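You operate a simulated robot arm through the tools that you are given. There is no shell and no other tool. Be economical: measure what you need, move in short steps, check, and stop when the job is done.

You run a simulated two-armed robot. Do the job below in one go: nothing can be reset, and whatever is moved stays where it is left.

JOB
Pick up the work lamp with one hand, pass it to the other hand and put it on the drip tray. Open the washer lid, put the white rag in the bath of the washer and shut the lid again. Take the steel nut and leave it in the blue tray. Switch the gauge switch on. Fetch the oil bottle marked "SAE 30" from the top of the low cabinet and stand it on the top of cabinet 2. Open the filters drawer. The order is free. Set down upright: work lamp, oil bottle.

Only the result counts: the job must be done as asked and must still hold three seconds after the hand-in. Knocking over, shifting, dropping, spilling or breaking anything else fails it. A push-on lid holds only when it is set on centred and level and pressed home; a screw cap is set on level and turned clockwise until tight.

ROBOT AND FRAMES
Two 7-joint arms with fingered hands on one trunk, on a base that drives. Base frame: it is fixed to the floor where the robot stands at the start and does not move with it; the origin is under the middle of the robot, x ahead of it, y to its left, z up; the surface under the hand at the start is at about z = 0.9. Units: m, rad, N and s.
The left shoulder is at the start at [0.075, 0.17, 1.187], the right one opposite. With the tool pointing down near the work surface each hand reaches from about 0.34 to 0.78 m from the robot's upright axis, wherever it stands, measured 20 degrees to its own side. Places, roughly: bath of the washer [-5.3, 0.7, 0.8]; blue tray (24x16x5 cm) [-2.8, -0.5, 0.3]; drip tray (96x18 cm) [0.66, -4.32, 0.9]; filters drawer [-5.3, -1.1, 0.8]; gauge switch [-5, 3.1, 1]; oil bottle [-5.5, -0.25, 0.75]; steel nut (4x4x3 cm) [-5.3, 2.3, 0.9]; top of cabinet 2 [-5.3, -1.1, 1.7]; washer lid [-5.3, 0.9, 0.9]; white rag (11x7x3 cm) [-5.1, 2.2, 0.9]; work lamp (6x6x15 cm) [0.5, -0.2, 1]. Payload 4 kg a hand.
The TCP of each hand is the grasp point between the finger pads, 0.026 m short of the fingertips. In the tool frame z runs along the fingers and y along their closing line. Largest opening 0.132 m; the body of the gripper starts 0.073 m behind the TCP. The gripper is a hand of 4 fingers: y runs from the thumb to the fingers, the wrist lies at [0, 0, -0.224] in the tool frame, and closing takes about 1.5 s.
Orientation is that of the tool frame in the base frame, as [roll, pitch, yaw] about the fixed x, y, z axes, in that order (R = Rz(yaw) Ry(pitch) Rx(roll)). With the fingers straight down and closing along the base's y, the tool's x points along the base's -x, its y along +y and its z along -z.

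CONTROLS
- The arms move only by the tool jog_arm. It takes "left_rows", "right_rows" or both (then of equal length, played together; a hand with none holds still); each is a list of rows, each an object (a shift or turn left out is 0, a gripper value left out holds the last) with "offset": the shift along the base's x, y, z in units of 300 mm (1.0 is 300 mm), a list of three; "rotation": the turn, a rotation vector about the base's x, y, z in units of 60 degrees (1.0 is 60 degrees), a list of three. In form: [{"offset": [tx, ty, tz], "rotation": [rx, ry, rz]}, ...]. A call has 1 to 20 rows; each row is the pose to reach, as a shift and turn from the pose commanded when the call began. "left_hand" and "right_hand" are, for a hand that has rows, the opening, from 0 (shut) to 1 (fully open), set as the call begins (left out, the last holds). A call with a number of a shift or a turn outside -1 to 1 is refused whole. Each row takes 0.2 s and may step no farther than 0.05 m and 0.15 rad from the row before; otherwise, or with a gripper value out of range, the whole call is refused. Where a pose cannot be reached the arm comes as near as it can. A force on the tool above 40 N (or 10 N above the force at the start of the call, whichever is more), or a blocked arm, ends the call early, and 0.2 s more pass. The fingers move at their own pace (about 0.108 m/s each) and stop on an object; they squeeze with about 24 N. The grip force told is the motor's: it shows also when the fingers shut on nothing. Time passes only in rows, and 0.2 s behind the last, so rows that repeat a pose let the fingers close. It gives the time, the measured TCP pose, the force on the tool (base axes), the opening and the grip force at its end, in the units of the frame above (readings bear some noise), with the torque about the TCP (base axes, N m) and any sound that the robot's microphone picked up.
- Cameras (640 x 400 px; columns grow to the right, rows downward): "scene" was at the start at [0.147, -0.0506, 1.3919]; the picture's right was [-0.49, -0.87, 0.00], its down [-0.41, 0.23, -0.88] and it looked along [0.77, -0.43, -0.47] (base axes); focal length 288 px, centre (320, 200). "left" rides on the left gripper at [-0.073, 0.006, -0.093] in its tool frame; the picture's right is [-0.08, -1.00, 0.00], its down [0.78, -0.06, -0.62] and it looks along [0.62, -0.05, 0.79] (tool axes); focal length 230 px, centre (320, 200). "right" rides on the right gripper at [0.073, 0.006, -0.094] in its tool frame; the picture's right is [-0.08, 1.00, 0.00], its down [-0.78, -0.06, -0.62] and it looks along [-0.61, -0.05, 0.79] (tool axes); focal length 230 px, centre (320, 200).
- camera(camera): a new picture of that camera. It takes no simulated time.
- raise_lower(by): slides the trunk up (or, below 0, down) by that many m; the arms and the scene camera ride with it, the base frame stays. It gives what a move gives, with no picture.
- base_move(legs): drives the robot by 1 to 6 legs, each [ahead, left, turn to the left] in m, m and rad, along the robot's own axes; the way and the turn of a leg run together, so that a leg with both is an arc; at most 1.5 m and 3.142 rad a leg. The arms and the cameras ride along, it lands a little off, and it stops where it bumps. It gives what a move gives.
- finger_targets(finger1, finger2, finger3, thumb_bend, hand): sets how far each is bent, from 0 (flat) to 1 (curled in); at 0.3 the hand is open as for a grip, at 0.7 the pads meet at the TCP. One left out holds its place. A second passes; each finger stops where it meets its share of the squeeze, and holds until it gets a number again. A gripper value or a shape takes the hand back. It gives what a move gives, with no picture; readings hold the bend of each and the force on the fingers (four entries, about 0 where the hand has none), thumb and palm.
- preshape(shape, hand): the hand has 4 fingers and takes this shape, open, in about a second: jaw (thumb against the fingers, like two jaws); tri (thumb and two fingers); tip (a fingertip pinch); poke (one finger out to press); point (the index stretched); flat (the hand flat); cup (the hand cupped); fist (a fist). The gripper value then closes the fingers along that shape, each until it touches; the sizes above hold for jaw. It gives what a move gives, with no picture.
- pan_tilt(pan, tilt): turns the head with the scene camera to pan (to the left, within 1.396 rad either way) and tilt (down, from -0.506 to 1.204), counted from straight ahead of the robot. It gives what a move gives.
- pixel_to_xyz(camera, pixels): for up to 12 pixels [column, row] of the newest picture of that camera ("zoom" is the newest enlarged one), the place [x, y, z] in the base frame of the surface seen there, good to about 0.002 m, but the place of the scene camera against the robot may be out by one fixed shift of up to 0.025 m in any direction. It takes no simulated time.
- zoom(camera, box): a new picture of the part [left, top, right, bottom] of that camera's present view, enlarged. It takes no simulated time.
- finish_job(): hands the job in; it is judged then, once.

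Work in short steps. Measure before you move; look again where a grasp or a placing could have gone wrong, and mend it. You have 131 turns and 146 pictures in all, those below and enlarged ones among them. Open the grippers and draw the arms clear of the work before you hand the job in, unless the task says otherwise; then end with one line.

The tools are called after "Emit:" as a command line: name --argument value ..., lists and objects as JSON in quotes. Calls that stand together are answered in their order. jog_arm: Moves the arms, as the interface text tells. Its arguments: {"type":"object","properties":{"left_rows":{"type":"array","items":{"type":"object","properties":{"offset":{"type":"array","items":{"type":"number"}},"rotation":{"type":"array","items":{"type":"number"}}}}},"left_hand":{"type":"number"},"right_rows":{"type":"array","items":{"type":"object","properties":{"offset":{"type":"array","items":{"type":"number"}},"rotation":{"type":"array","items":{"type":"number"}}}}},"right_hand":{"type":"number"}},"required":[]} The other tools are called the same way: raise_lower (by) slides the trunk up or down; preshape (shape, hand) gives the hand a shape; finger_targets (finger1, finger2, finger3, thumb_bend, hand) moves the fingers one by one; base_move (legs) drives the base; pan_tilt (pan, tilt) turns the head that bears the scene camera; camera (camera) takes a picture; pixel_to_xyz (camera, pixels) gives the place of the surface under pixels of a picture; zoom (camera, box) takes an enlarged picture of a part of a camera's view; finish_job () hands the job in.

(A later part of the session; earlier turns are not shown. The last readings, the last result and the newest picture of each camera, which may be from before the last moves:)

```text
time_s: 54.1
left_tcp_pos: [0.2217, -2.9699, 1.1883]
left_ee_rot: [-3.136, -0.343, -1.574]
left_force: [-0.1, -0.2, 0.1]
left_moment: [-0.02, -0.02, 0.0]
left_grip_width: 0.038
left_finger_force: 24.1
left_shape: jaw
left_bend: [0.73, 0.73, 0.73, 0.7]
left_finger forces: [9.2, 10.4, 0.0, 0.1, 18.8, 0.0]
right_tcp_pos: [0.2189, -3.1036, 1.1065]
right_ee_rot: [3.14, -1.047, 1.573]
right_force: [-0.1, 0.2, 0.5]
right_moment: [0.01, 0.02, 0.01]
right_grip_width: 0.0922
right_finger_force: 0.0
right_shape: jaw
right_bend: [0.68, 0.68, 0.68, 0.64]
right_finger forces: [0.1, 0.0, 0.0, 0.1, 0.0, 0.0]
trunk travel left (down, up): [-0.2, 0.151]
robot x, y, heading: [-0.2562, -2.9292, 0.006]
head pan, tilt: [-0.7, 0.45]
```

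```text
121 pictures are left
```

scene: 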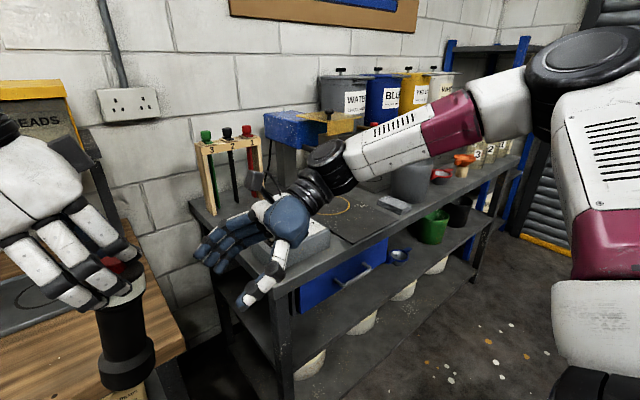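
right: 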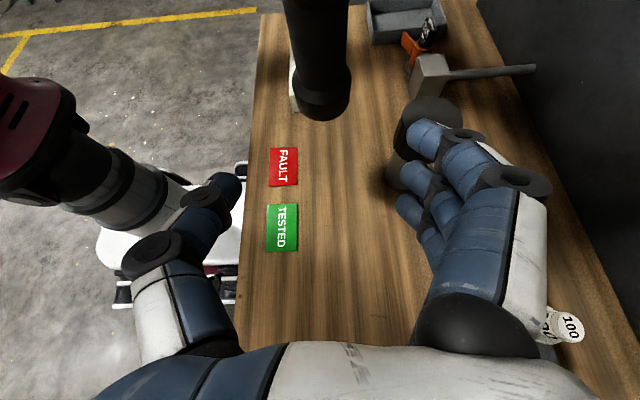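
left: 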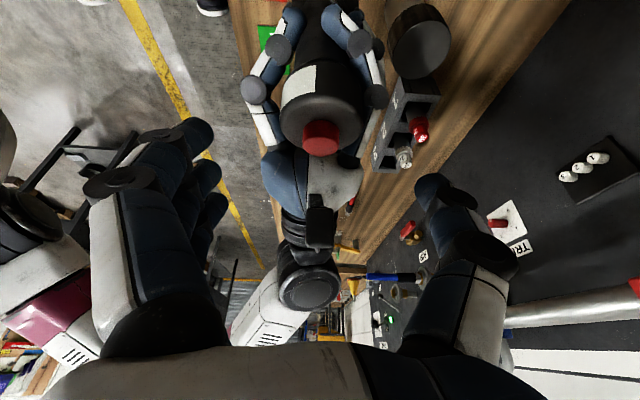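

The next bench has tools and pots; I slide 1.45 m further and look at it front-on.

Emit:
base_move --legs '[[0, -1.45, 0]]'

Emit:
pan_tilt --pan 0.0 --tilt 0.5

Emit:
camera --camera "scene"

```text
time_s: 66.9
left_tcp_pos: [0.2478, -4.3922, 1.1883]
left_ee_rot: [-3.137, -0.344, -1.55]
left_force: [-0.4, 0.2, -0.5]
left_moment: [-0.04, -0.01, -0.03]
left_grip_width: 0.0376
left_finger_force: 23.6
left_shape: jaw
left_bend: [0.73, 0.73, 0.73, 0.7]
left_finger forces: [9.1, 10.4, 0.0, 0.0, 18.8, 0.0]
right_tcp_pos: [0.2473, -4.5237, 1.1076]
right_ee_rot: [3.141, -1.045, 1.598]
right_force: [0.0, 0.1, 0.7]
right_moment: [-0.02, -0.02, 0.0]
right_grip_width: 0.0922
right_finger_force: 0.0
right_shape: jaw
right_bend: [0.68, 0.68, 0.68, 0.64]
right_finger forces: [0.0, 0.0, 0.0, 0.0, 0.1, 0.0]
trunk travel left (down, up): [-0.2, 0.151]
robot x, y, heading: [-0.2392, -4.3579, 0.036]
head pan, tilt: [-0.7, 0.45]
```

```text
time_s: 67.9
left_tcp_pos: [0.2472, -4.3925, 1.1878]
left_ee_rot: [-3.136, -0.345, -1.55]
left_force: [0.6, -0.1, 0.4]
left_moment: [0.0, -0.05, 0.03]
left_grip_width: 0.0377
left_finger_force: 24.2
left_shape: jaw
left_bend: [0.73, 0.73, 0.73, 0.7]
left_finger forces: [9.2, 10.3, 0.0, 0.0, 18.8, 0.0]
right_tcp_pos: [0.2473, -4.5248, 1.1073]
right_ee_rot: [-3.141, -1.046, 1.6]
right_force: [0.1, 0.4, 0.1]
right_moment: [-0.01, -0.02, 0.0]
right_grip_width: 0.0922
right_finger_force: 0.0
right_shape: jaw
right_bend: [0.68, 0.68, 0.68, 0.64]
right_finger forces: [0.0, 0.1, 0.1, 0.1, 0.0, 0.1]
trunk travel left (down, up): [-0.2, 0.151]
robot x, y, heading: [-0.2365, -4.3653, 0.032]
head pan, tilt: [0.0, 0.499]
```

```text
120 pictures are left
```

scene: 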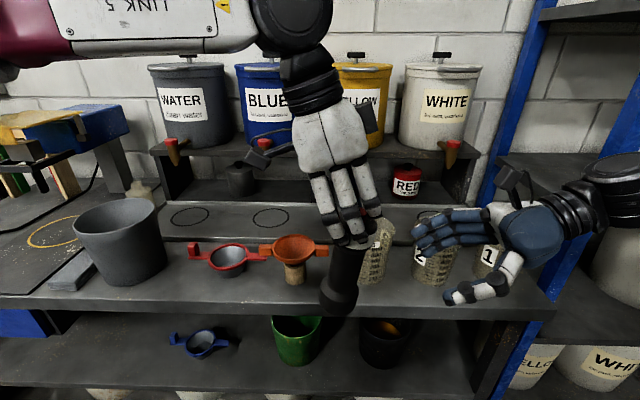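

The drip tray is the long sill with drawn rings under the drums (e.g. (190,217), (270,217)). I measure it and the things in front of it.

Emit:
pixel_to_xyz --camera "scene" --pixels '[[270, 217], [190, 217], [230, 205], [230, 237], [190, 240], [300, 205], [230, 150], [295, 250], [225, 255], [120, 230], [260, 142], [160, 150]]'

Emit:
zoom --camera "scene" --box '[140, 130, 400, 310]'

```text
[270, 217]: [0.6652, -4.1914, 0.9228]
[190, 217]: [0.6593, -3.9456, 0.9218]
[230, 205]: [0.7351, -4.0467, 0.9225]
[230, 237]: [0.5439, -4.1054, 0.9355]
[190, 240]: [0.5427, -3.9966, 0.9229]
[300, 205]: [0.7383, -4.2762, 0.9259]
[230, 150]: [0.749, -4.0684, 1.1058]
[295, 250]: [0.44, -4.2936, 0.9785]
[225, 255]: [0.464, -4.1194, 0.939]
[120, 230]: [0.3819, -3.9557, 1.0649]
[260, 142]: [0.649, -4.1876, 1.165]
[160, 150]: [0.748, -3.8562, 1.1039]
```

```text
2.22 times, centred on (270, 220) of scene
```

zoom: 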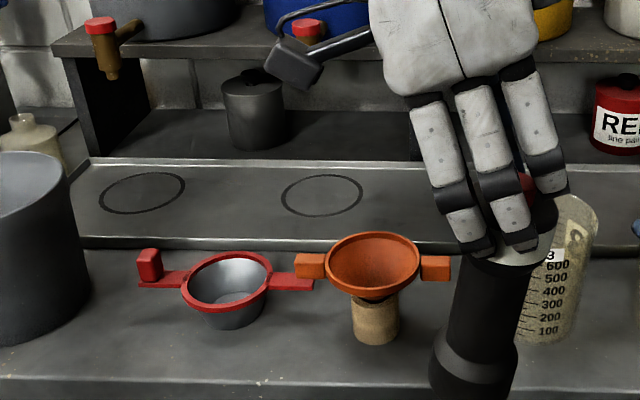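

I measure the lamp's own tilt in the left hand from its left and right edges at base and waist.

Emit:
zoom --camera "scene" --box '[300, 200, 420, 330]'

Emit:
pixel_to_xyz --camera "scene" --pixels '[[322, 300], [340, 300], [355, 300], [333, 270], [347, 270], [360, 270], [340, 252], [350, 252], [362, 252], [175, 152], [195, 152], [182, 165]]'

```text
3.08 times, centred on (360, 265) of scene
```

zoom: 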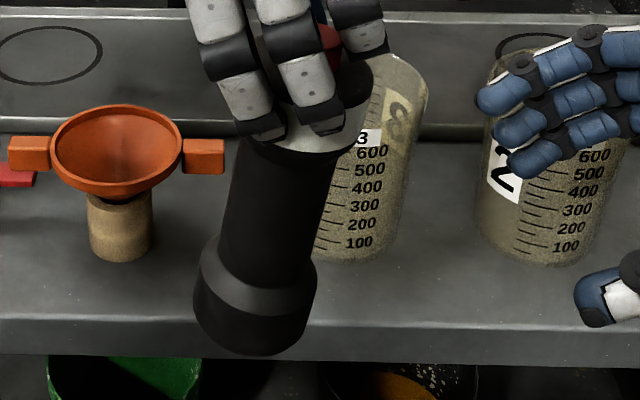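

```text
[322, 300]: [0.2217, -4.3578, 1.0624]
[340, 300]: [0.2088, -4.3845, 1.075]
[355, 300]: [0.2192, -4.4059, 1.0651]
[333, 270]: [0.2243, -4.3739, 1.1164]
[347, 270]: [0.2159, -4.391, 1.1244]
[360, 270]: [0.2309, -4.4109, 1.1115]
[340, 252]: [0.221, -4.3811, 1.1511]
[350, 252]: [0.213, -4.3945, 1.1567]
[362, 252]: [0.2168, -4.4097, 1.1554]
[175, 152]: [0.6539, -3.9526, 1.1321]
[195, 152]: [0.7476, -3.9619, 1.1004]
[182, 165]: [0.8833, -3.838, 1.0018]
```

The lamp leans about 10° (top to −y). I correct that by rolling the left hand, raise it, and move the right hand up and away.

Emit:
jog_arm --left_rows '[{"offset": [0, 0.02, 0.07], "rotation": [-0.06, 0, 0]}, {"offset": [0, 0.04, 0.14], "rotation": [-0.12, 0, 0]}, {"offset": [0, 0.06, 0.21], "rotation": [-0.18, 0, 0]}, {"offset": [0, 0.08, 0.28], "rotation": [-0.18, 0, 0]}, {"offset": [0, 0.1, 0.35], "rotation": [-0.18, 0, 0]}]' --right_rows '[{"offset": [0, -0.08, 0.1]}, {"offset": [0, -0.16, 0.2]}, {"offset": [0, -0.24, 0.3]}, {"offset": [0, -0.32, 0.4]}, {"offset": [0, -0.4, 0.5]}]'

Emit:
jog_arm --left_rows '[{"offset": [0, 0.08, 0], "rotation": [0, 0, 0.14]}, {"offset": [0, 0.16, 0], "rotation": [0, 0, 0.28]}, {"offset": [0, 0.24, 0], "rotation": [0, 0, 0.42]}, {"offset": [0, 0.32, 0], "rotation": [0, 0, 0.56]}, {"offset": [0, 0.4, 0], "rotation": [0, 0, 0.7]}, {"offset": [0, 0.48, 0], "rotation": [0, 0, 0.84]}]'

Emit:
camera --camera "scene"

```text
time_s: 69.1
left_tcp_pos: [0.2467, -4.3623, 1.2928]
left_ee_rot: [-3.139, -0.531, -1.549]
left_force: [-0.3, -0.4, -3.5]
left_moment: [0.03, 0.0, -0.01]
left_grip_width: 0.0378
left_finger_force: 24.5
left_shape: jaw
left_bend: [0.73, 0.73, 0.73, 0.7]
left_finger forces: [9.7, 10.0, 0.1, 0.0, 18.4, 0.0]
right_tcp_pos: [0.247, -4.645, 1.2587]
right_ee_rot: [3.141, -1.046, 1.599]
right_force: [0.2, 0.9, 0.3]
right_moment: [0.0, -0.01, 0.03]
right_grip_width: 0.0918
right_finger_force: 0.1
right_shape: jaw
right_bend: [0.68, 0.68, 0.68, 0.64]
right_finger forces: [0.0, 0.1, 0.0, 0.1, 0.1, 0.0]
trunk travel left (down, up): [-0.2, 0.151]
robot x, y, heading: [-0.233, -4.3634, 0.028]
head pan, tilt: [0.0, 0.499]
```

```text
time_s: 70.5
left_tcp_pos: [0.2462, -4.2184, 1.2931]
left_ee_rot: [3.14, -0.533, -0.665]
left_force: [-0.2, -0.6, -2.9]
left_moment: [0.0, 0.01, 0.0]
left_grip_width: 0.0378
left_finger_force: 24.0
left_shape: jaw
left_bend: [0.73, 0.73, 0.73, 0.7]
left_finger forces: [9.7, 10.0, 0.0, 0.1, 18.1, 0.0]
right_tcp_pos: [0.2468, -4.6428, 1.2597]
right_ee_rot: [-3.14, -1.046, 1.601]
right_force: [-0.2, 0.6, 1.2]
right_moment: [0.0, -0.04, -0.01]
right_grip_width: 0.092
right_finger_force: 0.0
right_shape: jaw
right_bend: [0.68, 0.68, 0.68, 0.64]
right_finger forces: [0.1, 0.1, 0.0, 0.0, 0.1, 0.1]
trunk travel left (down, up): [-0.2, 0.151]
robot x, y, heading: [-0.2386, -4.3642, 0.029]
head pan, tilt: [0.0, 0.499]
```

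```text
117 pictures are left
```

scene: 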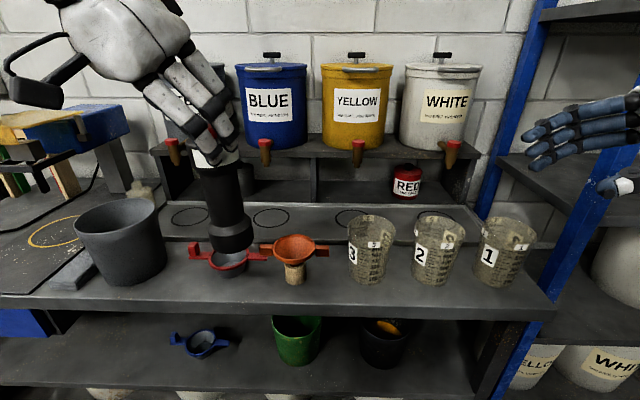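

The lamp looks upright now. I check where the blue post and shelf on the right are and the taps, so the right arm does not hit them when driving forward.

Emit:
pixel_to_xyz --camera "scene" --pixels '[[545, 310], [600, 160], [630, 100], [560, 190], [537, 50], [173, 150], [265, 150], [358, 155], [175, 295], [300, 318], [372, 222], [435, 222]]'

Emit:
pixel_to_xyz --camera "scene" --pixels '[[231, 240], [214, 240], [250, 240], [202, 180], [222, 180], [241, 180], [205, 160], [228, 205]]'

```text
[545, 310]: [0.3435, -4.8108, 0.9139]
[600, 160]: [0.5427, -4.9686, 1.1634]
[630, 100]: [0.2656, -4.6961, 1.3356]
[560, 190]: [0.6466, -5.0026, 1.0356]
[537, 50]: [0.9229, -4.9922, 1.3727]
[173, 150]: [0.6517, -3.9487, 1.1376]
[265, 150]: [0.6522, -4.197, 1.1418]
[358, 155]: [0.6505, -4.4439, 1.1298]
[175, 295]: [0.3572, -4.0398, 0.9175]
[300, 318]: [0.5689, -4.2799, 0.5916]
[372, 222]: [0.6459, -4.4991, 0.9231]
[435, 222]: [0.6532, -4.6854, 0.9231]
```

```text
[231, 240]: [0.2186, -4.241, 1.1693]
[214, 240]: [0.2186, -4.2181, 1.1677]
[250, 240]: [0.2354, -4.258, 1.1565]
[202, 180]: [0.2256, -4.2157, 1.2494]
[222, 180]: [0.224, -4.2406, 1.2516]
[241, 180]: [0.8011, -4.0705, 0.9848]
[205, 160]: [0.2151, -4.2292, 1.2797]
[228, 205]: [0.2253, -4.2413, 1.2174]
```

The lamp is upright to within ~2°. I look right to see where the right elbow is relative to the blue shelf post.

Emit:
pan_tilt --pan -0.9 --tilt 0.3

Emit:
camera --camera "scene"

```text
time_s: 71.7
left_tcp_pos: [0.2466, -4.2177, 1.2932]
left_ee_rot: [3.141, -0.531, -0.668]
left_force: [-0.7, -0.2, -3.7]
left_moment: [0.0, 0.06, -0.01]
left_grip_width: 0.0377
left_finger_force: 24.8
left_shape: jaw
left_bend: [0.73, 0.73, 0.73, 0.7]
left_finger forces: [9.8, 9.9, 0.1, 0.0, 18.2, 0.0]
right_tcp_pos: [0.2479, -4.6448, 1.2578]
right_ee_rot: [-3.141, -1.047, 1.599]
right_force: [0.3, -0.6, 0.4]
right_moment: [-0.01, 0.01, -0.01]
right_grip_width: 0.092
right_finger_force: 0.0
right_shape: jaw
right_bend: [0.68, 0.68, 0.68, 0.64]
right_finger forces: [0.1, 0.0, 0.0, 0.1, 0.0, 0.1]
trunk travel left (down, up): [-0.2, 0.151]
robot x, y, heading: [-0.2354, -4.3629, 0.028]
head pan, tilt: [-0.901, 0.3]
```

```text
116 pictures are left
```

scene: 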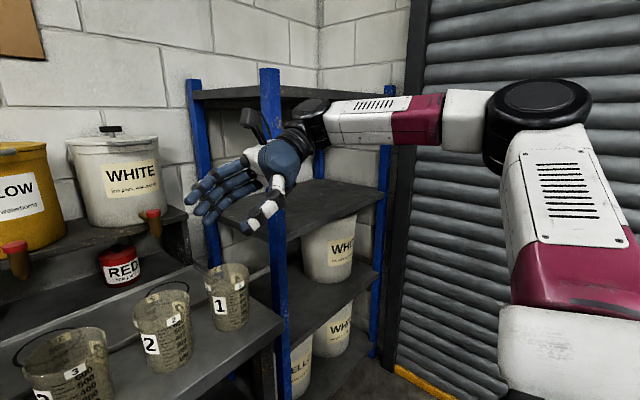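

The right elbow sticks out near the shelf. I turn the right hand back to point down and pull it in towards the body.

Emit:
jog_arm --right_rows '[{"offset": [-0.03, 0, 0], "rotation": [-0.0556, -0.0556, 0.0963]}, {"offset": [-0.06, 0, 0], "rotation": [-0.1112, -0.1112, 0.1926]}, {"offset": [-0.09, 0, 0], "rotation": [-0.1668, -0.1668, 0.2889]}, {"offset": [-0.12, 0, 0], "rotation": [-0.2224, -0.2224, 0.3852]}, {"offset": [-0.15, 0, 0], "rotation": [-0.278, -0.278, 0.4815]}, {"offset": [-0.18, 0, 0], "rotation": [-0.3336, -0.3336, 0.5778]}, {"offset": [-0.21, 0, 0], "rotation": [-0.3895, -0.3895, 0.6745]}]'

Emit:
jog_arm --right_rows '[{"offset": [-0.02, 0.03, 0], "rotation": [-0.0556, -0.0556, 0.0963]}, {"offset": [-0.04, 0.06, 0], "rotation": [-0.1112, -0.1112, 0.1926]}, {"offset": [-0.06, 0.09, 0], "rotation": [-0.1668, -0.1668, 0.2889]}, {"offset": [-0.08, 0.12, 0], "rotation": [-0.2224, -0.2224, 0.3852]}, {"offset": [-0.1, 0.15, 0], "rotation": [-0.278, -0.278, 0.4815]}, {"offset": [-0.12, 0.18, 0], "rotation": [-0.3336, -0.3336, 0.5778]}, {"offset": [-0.14, 0.2, 0], "rotation": [-0.3895, -0.3895, 0.6745]}]'

Emit:
camera --camera "scene"

```text
time_s: 73.3
left_tcp_pos: [0.2463, -4.2186, 1.2936]
left_ee_rot: [3.142, -0.532, -0.666]
left_force: [0.1, -0.6, -3.0]
left_moment: [0.04, 0.02, 0.0]
left_grip_width: 0.0375
left_finger_force: 23.8
left_shape: jaw
left_bend: [0.73, 0.73, 0.73, 0.7]
left_finger forces: [10.0, 10.0, 0.0, 0.1, 18.0, 0.1]
right_tcp_pos: [0.1843, -4.644, 1.2568]
right_ee_rot: [2.905, -0.504, 2.499]
right_force: [-0.3, -0.5, 0.7]
right_moment: [0.0, 0.04, -0.03]
right_grip_width: 0.0922
right_finger_force: 0.0
right_shape: jaw
right_bend: [0.68, 0.68, 0.68, 0.64]
right_finger forces: [0.0, 0.0, 0.1, 0.0, 0.0, 0.0]
trunk travel left (down, up): [-0.2, 0.151]
robot x, y, heading: [-0.2376, -4.361, 0.029]
head pan, tilt: [-0.901, 0.3]
```

```text
time_s: 74.9
left_tcp_pos: [0.2477, -4.2169, 1.2929]
left_ee_rot: [3.14, -0.532, -0.668]
left_force: [0.0, 1.2, -2.0]
left_moment: [0.03, 0.02, -0.02]
left_grip_width: 0.0374
left_finger_force: 23.8
left_shape: jaw
left_bend: [0.73, 0.73, 0.73, 0.7]
left_finger forces: [9.9, 9.9, 0.1, 0.0, 18.0, 0.0]
right_tcp_pos: [0.1409, -4.5845, 1.2582]
right_ee_rot: [-3.114, 0.0, -3.126]
right_force: [0.5, -0.2, -0.2]
right_moment: [-0.03, 0.0, 0.0]
right_grip_width: 0.092
right_finger_force: 0.0
right_shape: jaw
right_bend: [0.68, 0.68, 0.68, 0.64]
right_finger forces: [0.0, 0.0, 0.1, 0.0, 0.0, 0.0]
trunk travel left (down, up): [-0.2, 0.151]
robot x, y, heading: [-0.2357, -4.3618, 0.03]
head pan, tilt: [-0.901, 0.3]
```

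```text
115 pictures are left
```

scene: 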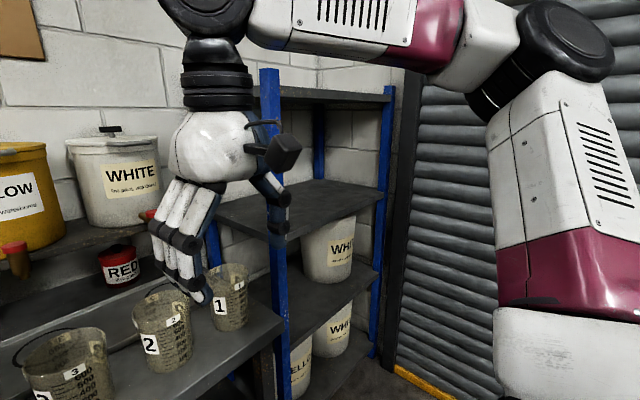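

Measure the elbow and post positions.

Emit:
pixel_to_xyz --camera "scene" --pixels '[[580, 40], [540, 20], [420, 40], [350, 40], [270, 100], [275, 300], [390, 150], [250, 45]]'

```text
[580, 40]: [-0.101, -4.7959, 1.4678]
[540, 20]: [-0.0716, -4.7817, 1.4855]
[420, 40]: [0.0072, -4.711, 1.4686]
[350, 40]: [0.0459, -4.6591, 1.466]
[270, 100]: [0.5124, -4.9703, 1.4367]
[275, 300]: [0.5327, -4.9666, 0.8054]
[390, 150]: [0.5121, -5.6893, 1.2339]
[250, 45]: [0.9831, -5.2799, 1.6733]
```

Clear. I drive forward 0.24 m and look down at the tray.

Emit:
base_move --legs '[[0.24, 0.05, 0]]'

Emit:
pan_tilt --pan 0.3 --tilt 0.5

Emit:
camera --camera "scene"

Emit:
camera --camera "left"

```text
time_s: 76.7
left_tcp_pos: [0.488, -4.1629, 1.2926]
left_ee_rot: [-3.141, -0.531, -0.671]
left_force: [0.6, -0.1, -3.7]
left_moment: [0.02, 0.0, -0.05]
left_grip_width: 0.0378
left_finger_force: 23.6
left_shape: jaw
left_bend: [0.73, 0.73, 0.73, 0.7]
left_finger forces: [9.8, 10.0, 0.1, 0.1, 18.0, 0.1]
right_tcp_pos: [0.3785, -4.5292, 1.2577]
right_ee_rot: [-3.116, 0.0, -3.131]
right_force: [1.3, 0.9, -0.3]
right_moment: [0.0, 0.04, 0.01]
right_grip_width: 0.0922
right_finger_force: 0.0
right_shape: jaw
right_bend: [0.68, 0.68, 0.68, 0.64]
right_finger forces: [0.1, 0.0, 0.0, 0.1, 0.0, 0.0]
trunk travel left (down, up): [-0.2, 0.151]
robot x, y, heading: [0.0051, -4.3041, 0.027]
head pan, tilt: [-0.901, 0.3]
```

```text
time_s: 78.1
left_tcp_pos: [0.4876, -4.1632, 1.2929]
left_ee_rot: [3.141, -0.53, -0.671]
left_force: [-0.8, 0.4, -3.3]
left_moment: [0.03, 0.05, -0.02]
left_grip_width: 0.0376
left_finger_force: 23.9
left_shape: jaw
left_bend: [0.73, 0.73, 0.73, 0.7]
left_finger forces: [9.8, 10.0, 0.1, 0.0, 17.9, 0.1]
right_tcp_pos: [0.3784, -4.5286, 1.258]
right_ee_rot: [-3.116, -0.001, -3.131]
right_force: [-0.2, 0.8, -0.4]
right_moment: [0.0, -0.01, 0.0]
right_grip_width: 0.0922
right_finger_force: 0.0
right_shape: jaw
right_bend: [0.68, 0.68, 0.68, 0.64]
right_finger forces: [0.1, 0.0, 0.0, 0.0, 0.1, 0.1]
trunk travel left (down, up): [-0.2, 0.151]
robot x, y, heading: [0.0021, -4.308, 0.021]
head pan, tilt: [0.3, 0.499]
```

```text
114 pictures are left
```

scene: 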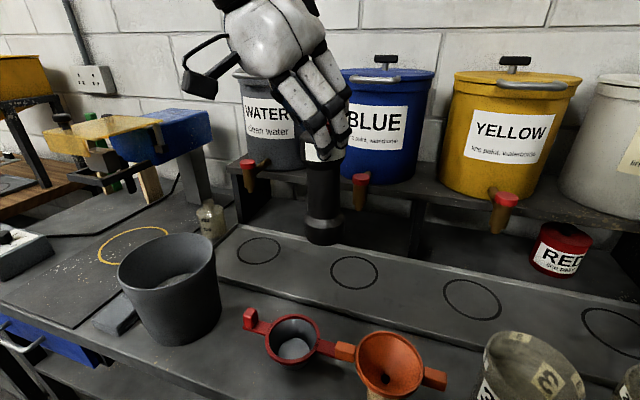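

```text
113 pictures are left
```

left: 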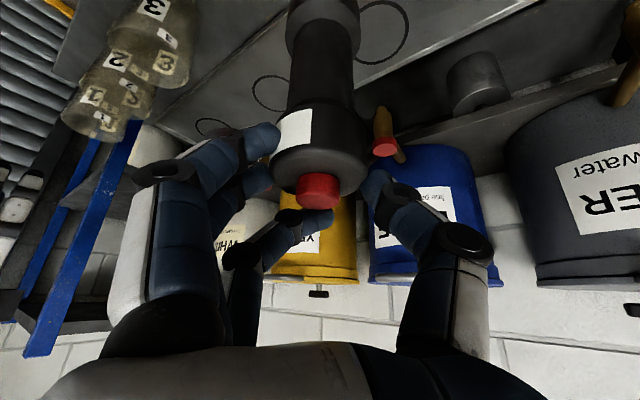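

I move over the gap between the first two rings, (0.615, −4.07), and lower most of the way.

Emit:
jog_arm --left_rows '[{"offset": [0.1, 0.08, 0]}, {"offset": [0.2, 0.16, 0]}, {"offset": [0.3, 0.24, 0]}, {"offset": [0.41, 0.31, 0]}, {"offset": [0.415, 0.31, -0.15]}, {"offset": [0.415, 0.31, -0.3]}, {"offset": [0.415, 0.31, -0.45]}, {"offset": [0.415, 0.31, -0.6]}, {"offset": [0.415, 0.31, -0.66]}]'

Emit:
zoom --camera "scene" --box '[210, 80, 450, 310]'

Emit:
camera --camera "left"

```text
time_s: 80.1
left_tcp_pos: [0.6114, -4.0683, 1.0954]
left_ee_rot: [3.142, -0.532, -0.671]
left_force: [-0.6, 0.1, -3.1]
left_moment: [0.01, -0.02, 0.0]
left_grip_width: 0.0371
left_finger_force: 24.0
left_shape: jaw
left_bend: [0.73, 0.73, 0.73, 0.7]
left_finger forces: [9.2, 10.0, 0.0, 0.1, 16.0, 0.0]
right_tcp_pos: [0.3794, -4.5281, 1.2567]
right_ee_rot: [-3.114, 0.0, -3.131]
right_force: [0.1, -0.5, -1.3]
right_moment: [0.0, 0.0, 0.01]
right_grip_width: 0.0922
right_finger_force: 0.1
right_shape: jaw
right_bend: [0.68, 0.68, 0.68, 0.64]
right_finger forces: [0.1, 0.1, 0.0, 0.1, 0.1, 0.0]
trunk travel left (down, up): [-0.2, 0.151]
robot x, y, heading: [-0.0044, -4.3065, 0.025]
head pan, tilt: [0.3, 0.499]
```

```text
1.74 times, centred on (330, 195) of scene
```

zoom: 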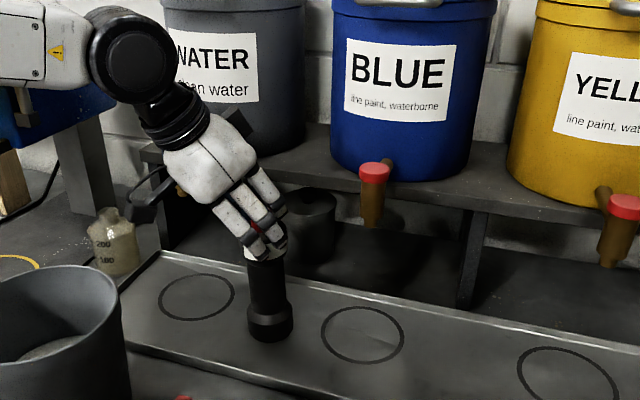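

```text
111 pictures are left
```

left: 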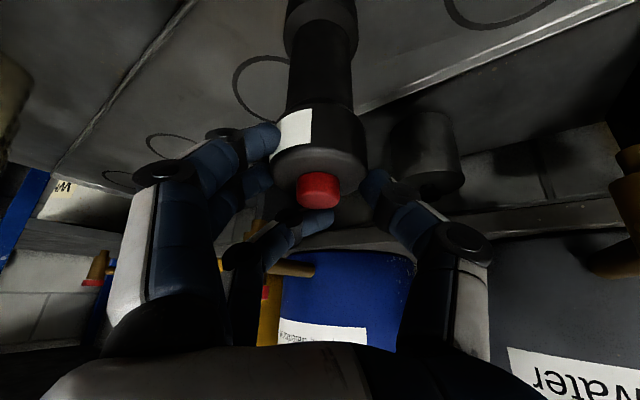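

Clear of taps; the base is a couple of cm above the tray. I lower in small steps watching the force.

Emit:
jog_arm --left_rows '[{"offset": [0, 0, -0.035]}, {"offset": [0, 0, -0.07]}]'

Emit:
jog_arm --left_rows '[{"offset": [0, 0, -0.01]}, {"offset": [0, 0, -0.02]}]'

Emit:
zoom --camera "scene" --box '[270, 160, 390, 260]'

```text
time_s: 80.7
left_tcp_pos: [0.6113, -4.0704, 1.0738]
left_ee_rot: [3.14, -0.531, -0.671]
left_force: [0.1, 0.0, -2.6]
left_moment: [0.0, 0.0, -0.01]
left_grip_width: 0.0371
left_finger_force: 23.6
left_shape: jaw
left_bend: [0.73, 0.73, 0.73, 0.7]
left_finger forces: [9.3, 9.8, 0.0, 0.0, 15.8, 0.0]
right_tcp_pos: [0.3792, -4.528, 1.2579]
right_ee_rot: [-3.117, -0.001, -3.132]
right_force: [0.2, -0.3, -1.1]
right_moment: [0.01, 0.0, 0.03]
right_grip_width: 0.0919
right_finger_force: 0.1
right_shape: jaw
right_bend: [0.68, 0.68, 0.68, 0.64]
right_finger forces: [0.0, 0.1, 0.0, 0.0, 0.1, 0.1]
trunk travel left (down, up): [-0.2, 0.151]
robot x, y, heading: [0.0038, -4.3049, 0.023]
head pan, tilt: [0.3, 0.499]
```

```text
time_s: 81.3
left_tcp_pos: [0.6113, -4.0691, 1.0706]
left_ee_rot: [-3.139, -0.533, -0.674]
left_force: [0.4, -0.3, 4.7]
left_moment: [-0.01, -0.02, 0.0]
left_grip_width: 0.0372
left_finger_force: 24.2
left_shape: jaw
left_bend: [0.73, 0.73, 0.73, 0.7]
left_finger forces: [10.5, 10.7, 0.0, 0.0, 19.5, 0.0]
right_tcp_pos: [0.3774, -4.5291, 1.2582]
right_ee_rot: [-3.118, 0.003, -3.131]
right_force: [0.2, 0.5, -1.3]
right_moment: [-0.04, -0.01, 0.0]
right_grip_width: 0.0921
right_finger_force: 0.1
right_shape: jaw
right_bend: [0.68, 0.68, 0.68, 0.64]
right_finger forces: [0.0, 0.0, 0.0, 0.0, 0.1, 0.1]
trunk travel left (down, up): [-0.2, 0.151]
robot x, y, heading: [0.0014, -4.305, 0.029]
head pan, tilt: [0.3, 0.499]
```

```text
4.00 times, centred on (330, 210) of scene
```

zoom: 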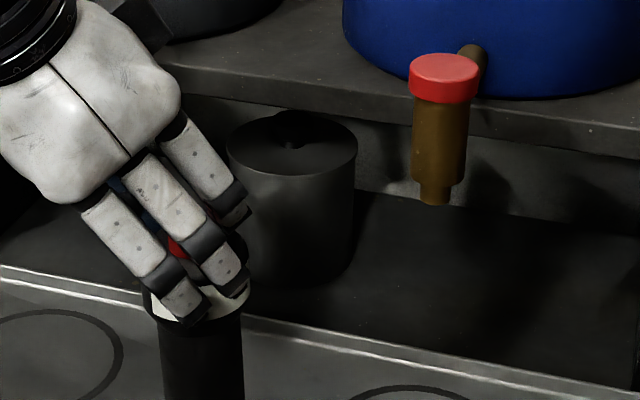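

The lamp touches down (+7 N). I open the left hand and retreat along its own axis.

Emit:
jog_arm --left_rows '[{}, {}, {}, {"offset": [-0.02, 0.016, 0.043]}, {"offset": [-0.06, 0.047, 0.129]}, {"offset": [-0.1, 0.078, 0.215]}, {"offset": [-0.15, 0.12, 0.34]}, {"offset": [-0.2, 0.16, 0.45]}]' --left_hand 0.8

Emit:
zoom --camera "scene" --box '[210, 80, 450, 310]'

```text
time_s: 83.1
left_tcp_pos: [0.5516, -4.0225, 1.2032]
left_ee_rot: [-3.14, -0.532, -0.672]
left_force: [0.3, 0.5, 0.0]
left_moment: [-0.02, 0.0, 0.0]
left_grip_width: 0.1052
left_finger_force: 0.0
left_shape: jaw
left_bend: [0.59, 0.59, 0.59, 0.55]
left_finger forces: [0.0, 0.0, 0.0, 0.0, 0.2, 0.0]
right_tcp_pos: [0.3783, -4.5294, 1.2588]
right_ee_rot: [-3.115, 0.002, -3.131]
right_force: [0.5, 1.2, 1.0]
right_moment: [-0.03, 0.01, 0.02]
right_grip_width: 0.0922
right_finger_force: 0.0
right_shape: jaw
right_bend: [0.68, 0.68, 0.68, 0.64]
right_finger forces: [0.1, 0.0, 0.0, 0.0, 0.1, 0.1]
trunk travel left (down, up): [-0.2, 0.151]
robot x, y, heading: [0.0058, -4.3012, 0.023]
head pan, tilt: [0.3, 0.499]
```

```text
1.74 times, centred on (330, 195) of scene
```

zoom: 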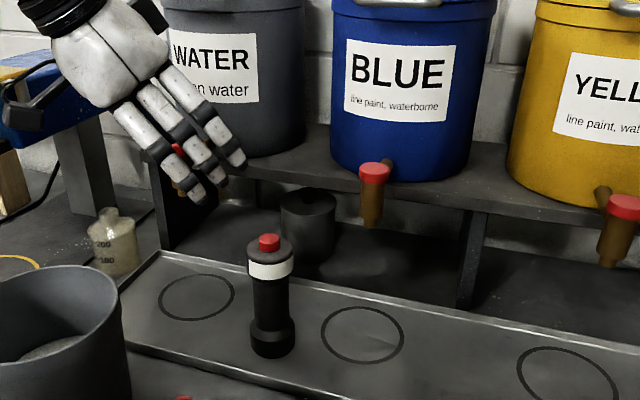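

The lamp stands upright on the tray. I raise the left hand, back out, and slide back left along the corridor to y≈0 while turning the left hand upright first.

Emit:
jog_arm --left_rows '[{"offset": [-0.12, 0, 0.06], "rotation": [0, 0, -0.14]}, {"offset": [-0.24, 0, 0.12], "rotation": [0, 0, -0.28]}, {"offset": [-0.34, 0, 0.16], "rotation": [0, 0, -0.42]}, {"offset": [-0.34, 0, 0.2], "rotation": [0, 0, -0.56]}, {"offset": [-0.34, 0, 0.2], "rotation": [0, 0, -0.7]}, {"offset": [-0.34, 0, 0.2], "rotation": [0, 0, -0.84]}]'

Emit:
base_move --legs '[[-0.26, 0, -0.03], [0, 1.45, 0], [0, 1.45, 0], [0, 1.45, 0]]'

Emit:
jog_arm --left_rows '[{"rotation": [0.13, 0, 0]}, {"rotation": [0.26, 0, 0]}, {"rotation": [0.39, 0, 0]}, {"rotation": [0.513, 0, 0]}]'

Emit:
pan_tilt --pan -1.39 --tilt 0.35

Emit:
camera --camera "scene"

```text
time_s: 84.5
left_tcp_pos: [0.4499, -4.0224, 1.2633]
left_ee_rot: [-3.141, -0.532, -1.554]
left_force: [0.7, -0.8, -0.2]
left_moment: [-0.02, 0.02, -0.01]
left_grip_width: 0.1055
left_finger_force: 0.1
left_shape: jaw
left_bend: [0.59, 0.59, 0.59, 0.55]
left_finger forces: [0.1, 0.0, 0.0, 0.0, 0.0, 0.1]
right_tcp_pos: [0.3786, -4.5299, 1.2576]
right_ee_rot: [-3.115, 0.0, -3.132]
right_force: [-0.1, 0.2, -1.0]
right_moment: [0.02, 0.04, -0.03]
right_grip_width: 0.092
right_finger_force: 0.1
right_shape: jaw
right_bend: [0.68, 0.68, 0.68, 0.64]
right_finger forces: [0.1, 0.0, 0.0, 0.0, 0.0, 0.0]
trunk travel left (down, up): [-0.2, 0.151]
robot x, y, heading: [0.0065, -4.3071, 0.026]
head pan, tilt: [0.3, 0.499]
```

```text
time_s: 123.3
left_tcp_pos: [0.3458, 0.2393, 1.2632]
left_ee_rot: [-3.14, -0.531, -1.608]
left_force: [-0.1, 0.4, 0.7]
left_moment: [0.0, -0.01, -0.03]
left_grip_width: 0.1056
left_finger_force: 0.2
left_shape: jaw
left_bend: [0.59, 0.59, 0.59, 0.55]
left_finger forces: [0.1, 0.0, 0.1, 0.1, 0.1, 0.0]
right_tcp_pos: [0.2463, -0.2645, 1.2575]
right_ee_rot: [-3.115, -0.001, 3.096]
right_force: [0.3, 0.4, -0.1]
right_moment: [0.02, 0.01, 0.03]
right_grip_width: 0.0922
right_finger_force: 0.1
right_shape: jaw
right_bend: [0.68, 0.68, 0.68, 0.64]
right_finger forces: [0.1, 0.0, 0.1, 0.0, 0.1, 0.1]
trunk travel left (down, up): [-0.2, 0.151]
robot x, y, heading: [-0.116, -0.02, -0.03]
head pan, tilt: [0.3, 0.499]
```

```text
time_s: 124.3
left_tcp_pos: [0.3451, 0.2387, 1.2639]
left_ee_rot: [3.125, 0.008, -1.601]
left_force: [0.0, 0.0, 0.0]
left_moment: [-0.04, -0.01, -0.02]
left_grip_width: 0.1053
left_finger_force: 0.0
left_shape: jaw
left_bend: [0.59, 0.59, 0.59, 0.55]
left_finger forces: [0.0, 0.1, 0.0, 0.0, 0.0, 0.1]
right_tcp_pos: [0.2458, -0.264, 1.2582]
right_ee_rot: [-3.117, -0.001, 3.095]
right_force: [-0.4, -0.1, 0.0]
right_moment: [0.0, 0.01, -0.05]
right_grip_width: 0.0918
right_finger_force: 0.1
right_shape: jaw
right_bend: [0.68, 0.68, 0.68, 0.64]
right_finger forces: [0.1, 0.1, 0.0, 0.0, 0.0, 0.1]
trunk travel left (down, up): [-0.2, 0.151]
robot x, y, heading: [-0.1187, -0.0184, -0.024]
head pan, tilt: [0.3, 0.499]
```

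```text
time_s: 126.0
left_tcp_pos: [0.3451, 0.2382, 1.2632]
left_ee_rot: [3.127, 0.004, -1.601]
left_force: [0.1, 0.0, 0.2]
left_moment: [0.05, -0.01, 0.01]
left_grip_width: 0.1058
left_finger_force: 0.0
left_shape: jaw
left_bend: [0.59, 0.59, 0.59, 0.55]
left_finger forces: [0.1, 0.0, 0.1, 0.0, 0.0, 0.0]
right_tcp_pos: [0.2452, -0.265, 1.257]
right_ee_rot: [-3.116, 0.0, 3.096]
right_force: [0.1, 0.5, 0.0]
right_moment: [0.01, 0.01, -0.01]
right_grip_width: 0.0923
right_finger_force: 0.1
right_shape: jaw
right_bend: [0.68, 0.68, 0.68, 0.64]
right_finger forces: [0.0, 0.1, 0.1, 0.2, 0.0, 0.0]
trunk travel left (down, up): [-0.2, 0.151]
robot x, y, heading: [-0.1129, -0.0219, -0.027]
head pan, tilt: [-1.389, 0.351]
```

```text
108 pictures are left
```

scene: 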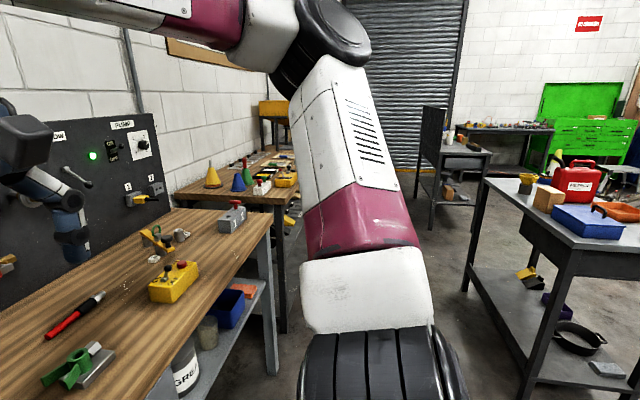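

I back up, turn around in place, and look ahead at the other side of the room.

Emit:
base_move --legs '[[-0.4, 0, 0], [0, 0, 1.571], [0, 0, 1.571]]'

Emit:
pan_tilt --pan 0.0 --tilt 0.2

Emit:
camera --camera "scene"

Emit:
pan_tilt --pan 0.9 --tilt 0.3

Emit:
camera --camera "scene"

```text
time_s: 136.3
left_tcp_pos: [-0.9694, -0.2847, 1.2628]
left_ee_rot: [3.124, 0.004, 1.577]
left_force: [0.6, 0.1, -0.5]
left_moment: [0.0, 0.02, -0.02]
left_grip_width: 0.1053
left_finger_force: 0.1
left_shape: jaw
left_bend: [0.59, 0.59, 0.59, 0.55]
left_finger forces: [0.1, 0.0, 0.0, 0.0, 0.0, 0.0]
right_tcp_pos: [-0.8921, 0.2216, 1.2573]
right_ee_rot: [-3.115, -0.001, -0.006]
right_force: [0.2, -0.2, 0.0]
right_moment: [0.01, 0.02, 0.02]
right_grip_width: 0.0925
right_finger_force: 0.2
right_shape: jaw
right_bend: [0.68, 0.68, 0.68, 0.64]
right_finger forces: [0.0, 0.0, 0.0, 0.0, 0.0, 0.0]
trunk travel left (down, up): [-0.2, 0.151]
robot x, y, heading: [-0.517, -0.0066, -3.132]
head pan, tilt: [-1.389, 0.351]
```

```text
time_s: 137.8
left_tcp_pos: [-0.9695, -0.284, 1.2633]
left_ee_rot: [3.123, 0.004, 1.578]
left_force: [0.3, -0.3, -0.6]
left_moment: [0.01, -0.02, 0.0]
left_grip_width: 0.1053
left_finger_force: 0.1
left_shape: jaw
left_bend: [0.59, 0.59, 0.59, 0.55]
left_finger forces: [0.0, 0.1, 0.0, 0.1, 0.0, 0.0]
right_tcp_pos: [-0.8913, 0.222, 1.258]
right_ee_rot: [-3.116, 0.0, -0.006]
right_force: [0.3, -0.2, -0.1]
right_moment: [0.01, 0.01, 0.03]
right_grip_width: 0.0922
right_finger_force: 0.0
right_shape: jaw
right_bend: [0.68, 0.68, 0.68, 0.64]
right_finger forces: [0.1, 0.0, 0.0, 0.1, 0.1, 0.0]
trunk travel left (down, up): [-0.2, 0.151]
robot x, y, heading: [-0.5186, -0.0061, -3.131]
head pan, tilt: [0.0, 0.201]
```

```text
107 pictures are left
```

scene: 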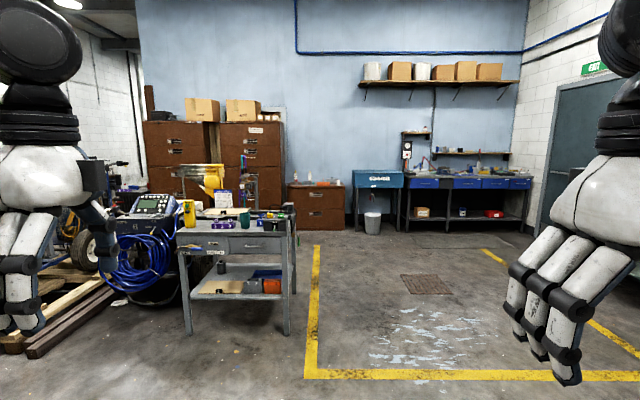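

```text
time_s: 139.0
left_tcp_pos: [-0.9681, -0.2836, 1.2631]
left_ee_rot: [3.124, 0.004, 1.58]
left_force: [-0.3, 0.2, 0.6]
left_moment: [-0.06, -0.02, 0.02]
left_grip_width: 0.1051
left_finger_force: 0.1
left_shape: jaw
left_bend: [0.59, 0.59, 0.59, 0.55]
left_finger forces: [0.0, 0.0, 0.0, 0.0, 0.0, 0.0]
right_tcp_pos: [-0.8909, 0.2211, 1.2577]
right_ee_rot: [-3.114, 0.0, -0.006]
right_force: [-0.2, 0.2, 0.2]
right_moment: [-0.01, -0.01, -0.04]
right_grip_width: 0.0923
right_finger_force: 0.1
right_shape: jaw
right_bend: [0.68, 0.68, 0.68, 0.64]
right_finger forces: [0.1, 0.1, 0.1, 0.0, 0.1, 0.1]
trunk travel left (down, up): [-0.2, 0.151]
robot x, y, heading: [-0.5178, -0.0121, -3.13]
head pan, tilt: [0.901, 0.3]
```

```text
106 pictures are left
```

scene: 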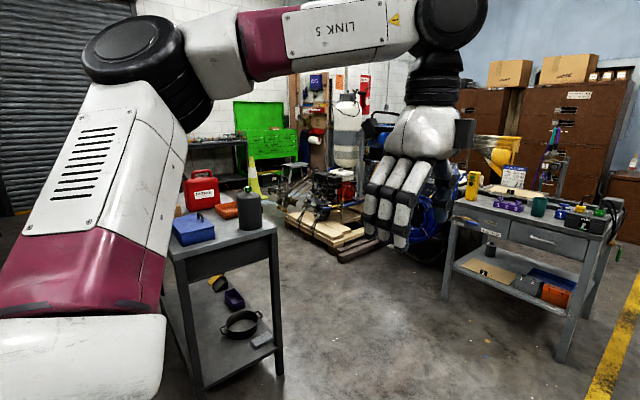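

I zoom on the table with the blue tray at (550,275), and measure tray, table edges and legs.

Emit:
zoom --camera "scene" --box '[430, 170, 640, 360]'

Emit:
pixel_to_xyz --camera "scene" --pixels '[[545, 275], [575, 282], [555, 295], [490, 270], [562, 355], [445, 290], [592, 240], [623, 210], [450, 215], [600, 200], [500, 262], [600, 300]]'

```text
2.11 times, centred on (535, 265) of scene
```

zoom: 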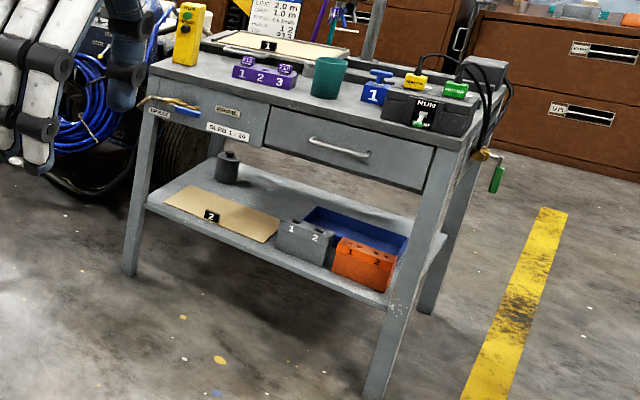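

```text
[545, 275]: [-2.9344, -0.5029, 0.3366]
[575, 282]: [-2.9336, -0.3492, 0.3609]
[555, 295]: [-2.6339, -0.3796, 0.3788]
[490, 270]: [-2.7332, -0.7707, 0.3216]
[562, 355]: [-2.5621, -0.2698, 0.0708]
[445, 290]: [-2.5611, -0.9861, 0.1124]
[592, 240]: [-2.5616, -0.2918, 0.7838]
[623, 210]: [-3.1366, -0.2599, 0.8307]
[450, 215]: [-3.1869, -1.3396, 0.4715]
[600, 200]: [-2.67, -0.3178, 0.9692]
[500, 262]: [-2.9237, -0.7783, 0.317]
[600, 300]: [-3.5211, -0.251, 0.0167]
```

The blue tray lies on the lower shelf (z≈0.32), behind two small boxes; the right side (+y) of the table is open. I first go to the rag/nut bench: shift right past the table and drive ahead.

Emit:
base_move --legs '[[0, -1.0, 0], [1.4, -0.4, 0], [1.4, -0.4, 0]]'

Emit:
pan_tilt --pan 0.0 --tilt 0.3

Emit:
camera --camera "scene"

```text
time_s: 161.6
left_tcp_pos: [-3.7963, 1.3901, 1.263]
left_ee_rot: [3.124, 0.006, 1.607]
left_force: [1.2, -0.5, 0.3]
left_moment: [0.03, 0.03, -0.01]
left_grip_width: 0.1055
left_finger_force: 0.1
left_shape: jaw
left_bend: [0.59, 0.59, 0.59, 0.55]
left_finger forces: [0.1, 0.0, 0.1, 0.0, 0.0, 0.0]
right_tcp_pos: [-3.7306, 1.8994, 1.2571]
right_ee_rot: [-3.115, 0.001, 0.022]
right_force: [0.9, -0.4, -0.3]
right_moment: [0.01, -0.03, 0.03]
right_grip_width: 0.0919
right_finger_force: 0.1
right_shape: jaw
right_bend: [0.68, 0.68, 0.68, 0.64]
right_finger forces: [0.1, 0.1, 0.0, 0.0, 0.0, 0.0]
trunk travel left (down, up): [-0.2, 0.151]
robot x, y, heading: [-3.3548, 1.6798, -3.108]
head pan, tilt: [0.901, 0.3]
```

```text
time_s: 162.8
left_tcp_pos: [-3.7962, 1.3917, 1.2624]
left_ee_rot: [3.125, 0.005, 1.606]
left_force: [1.0, 0.8, 0.1]
left_moment: [0.0, 0.03, -0.03]
left_grip_width: 0.1057
left_finger_force: 0.1
left_shape: jaw
left_bend: [0.59, 0.59, 0.59, 0.55]
left_finger forces: [0.1, 0.0, 0.0, 0.1, 0.1, 0.1]
right_tcp_pos: [-3.7309, 1.8981, 1.2571]
right_ee_rot: [-3.116, 0.0, 0.023]
right_force: [-0.4, -0.3, 0.1]
right_moment: [0.03, 0.02, 0.0]
right_grip_width: 0.0923
right_finger_force: 0.1
right_shape: jaw
right_bend: [0.68, 0.68, 0.68, 0.64]
right_finger forces: [0.0, 0.0, 0.0, 0.0, 0.1, 0.0]
trunk travel left (down, up): [-0.2, 0.151]
robot x, y, heading: [-3.3574, 1.6791, -3.107]
head pan, tilt: [0.0, 0.3]
```

```text
104 pictures are left
```

scene: 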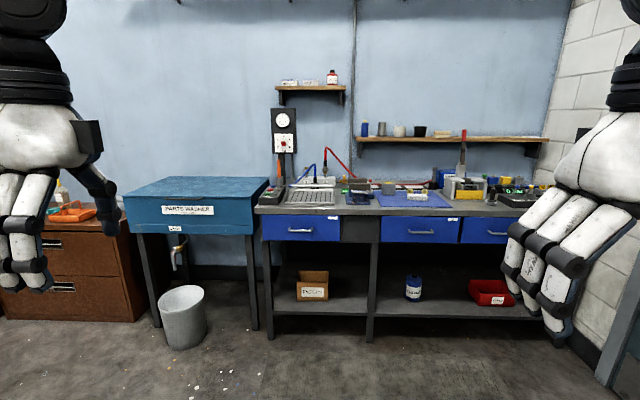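

The bench with washer, rag and nut is ahead. I measure its front edge and zoom on the top.

Emit:
pixel_to_xyz --camera "scene" --pixels '[[320, 214], [450, 213], [250, 300], [190, 235], [190, 185], [255, 210], [180, 310], [415, 195], [390, 188], [495, 300], [560, 330], [610, 370]]'

Emit:
zoom --camera "scene" --box '[260, 100, 560, 230]'

```text
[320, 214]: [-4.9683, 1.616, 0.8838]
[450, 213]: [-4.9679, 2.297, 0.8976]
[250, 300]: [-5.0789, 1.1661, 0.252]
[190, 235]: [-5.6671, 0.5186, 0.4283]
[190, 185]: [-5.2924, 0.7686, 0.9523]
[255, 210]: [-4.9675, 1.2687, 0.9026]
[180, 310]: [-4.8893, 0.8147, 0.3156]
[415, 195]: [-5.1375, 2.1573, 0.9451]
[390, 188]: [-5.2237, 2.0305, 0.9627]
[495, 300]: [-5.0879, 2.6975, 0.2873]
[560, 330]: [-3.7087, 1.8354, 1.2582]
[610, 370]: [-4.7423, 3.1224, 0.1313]
```

```text
2.13 times, centred on (410, 165) of scene
```

zoom: 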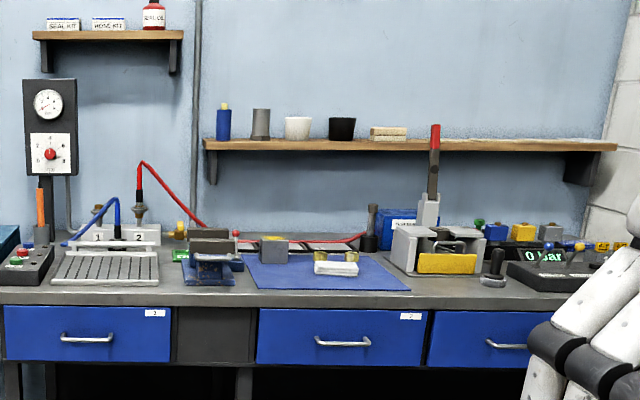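

I drive up to the bench in front of the blue mat with the rag.

Emit:
base_move --legs '[[1.0, -0.4, 0.0], [0.22, 0, -0.03]]'

Emit:
pan_tilt --pan 0.0 --tilt 0.6

Emit:
camera --camera "scene"

```text
time_s: 169.7
left_tcp_pos: [-5.053, 1.7387, 1.2629]
left_ee_rot: [3.123, 0.006, 1.599]
left_force: [0.2, 0.0, -0.4]
left_moment: [-0.02, 0.02, -0.01]
left_grip_width: 0.1055
left_finger_force: 0.0
left_shape: jaw
left_bend: [0.59, 0.59, 0.59, 0.55]
left_finger forces: [0.1, 0.0, 0.1, 0.1, 0.0, 0.1]
right_tcp_pos: [-4.9841, 2.2468, 1.2581]
right_ee_rot: [-3.115, 0.0, 0.016]
right_force: [0.2, -0.3, 0.2]
right_moment: [-0.01, -0.05, 0.0]
right_grip_width: 0.092
right_finger_force: 0.1
right_shape: jaw
right_bend: [0.68, 0.68, 0.68, 0.64]
right_finger forces: [0.0, 0.0, 0.0, 0.0, 0.0, 0.0]
trunk travel left (down, up): [-0.2, 0.151]
robot x, y, heading: [-4.6043, 2.0253, -3.116]
head pan, tilt: [0.0, 0.3]
```

```text
time_s: 170.5
left_tcp_pos: [-5.0522, 1.7392, 1.2624]
left_ee_rot: [3.123, 0.007, 1.598]
left_force: [-0.1, -0.2, -0.1]
left_moment: [0.01, 0.02, -0.03]
left_grip_width: 0.1054
left_finger_force: 0.0
left_shape: jaw
left_bend: [0.59, 0.59, 0.59, 0.55]
left_finger forces: [0.1, 0.1, 0.0, 0.0, 0.0, 0.1]
right_tcp_pos: [-4.9829, 2.2464, 1.2577]
right_ee_rot: [-3.114, 0.001, 0.016]
right_force: [0.1, -0.3, 0.8]
right_moment: [-0.02, 0.02, 0.03]
right_grip_width: 0.0921
right_finger_force: 0.0
right_shape: jaw
right_bend: [0.68, 0.68, 0.68, 0.64]
right_finger forces: [0.1, 0.1, 0.0, 0.1, 0.0, 0.0]
trunk travel left (down, up): [-0.2, 0.151]
robot x, y, heading: [-4.6078, 2.0226, -3.108]
head pan, tilt: [0.0, 0.6]
```

```text
102 pictures are left
```

scene: 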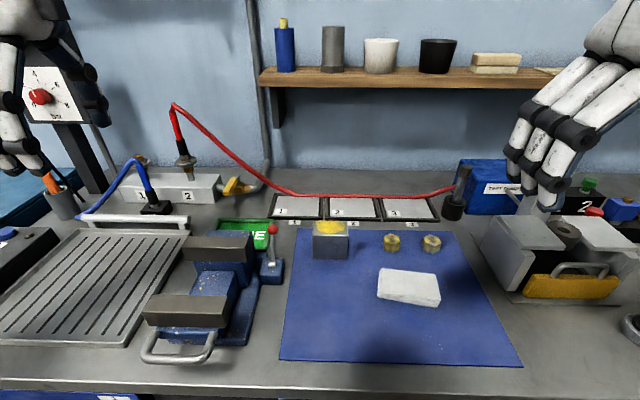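

Emit:
zoom --camera "scene" --box '[290, 190, 500, 330]'

Emit:
pixel_to_xyz --camera "scene" --pixels '[[330, 235], [391, 243], [431, 243], [408, 287], [380, 296], [435, 304], [385, 272], [438, 277], [330, 225], [300, 350], [510, 240]]'

```text
2.86 times, centred on (395, 260) of scene
```

zoom: 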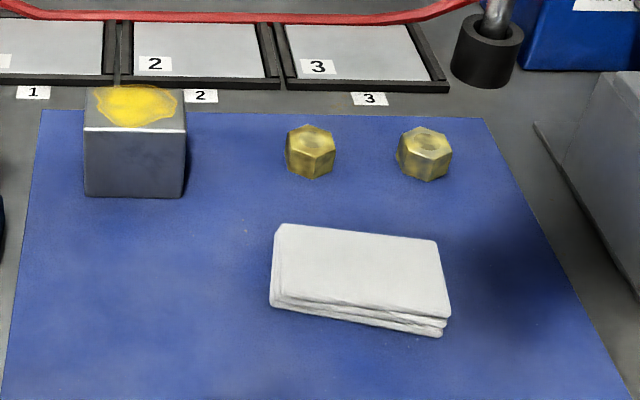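

```text
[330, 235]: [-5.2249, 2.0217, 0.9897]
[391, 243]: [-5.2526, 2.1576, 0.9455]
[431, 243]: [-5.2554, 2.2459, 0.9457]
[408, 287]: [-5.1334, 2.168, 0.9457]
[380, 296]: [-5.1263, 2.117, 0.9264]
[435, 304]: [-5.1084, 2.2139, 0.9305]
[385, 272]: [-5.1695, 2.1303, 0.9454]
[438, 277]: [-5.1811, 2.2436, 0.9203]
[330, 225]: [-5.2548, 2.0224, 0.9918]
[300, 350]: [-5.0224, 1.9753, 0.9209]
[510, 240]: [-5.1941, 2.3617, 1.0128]
```

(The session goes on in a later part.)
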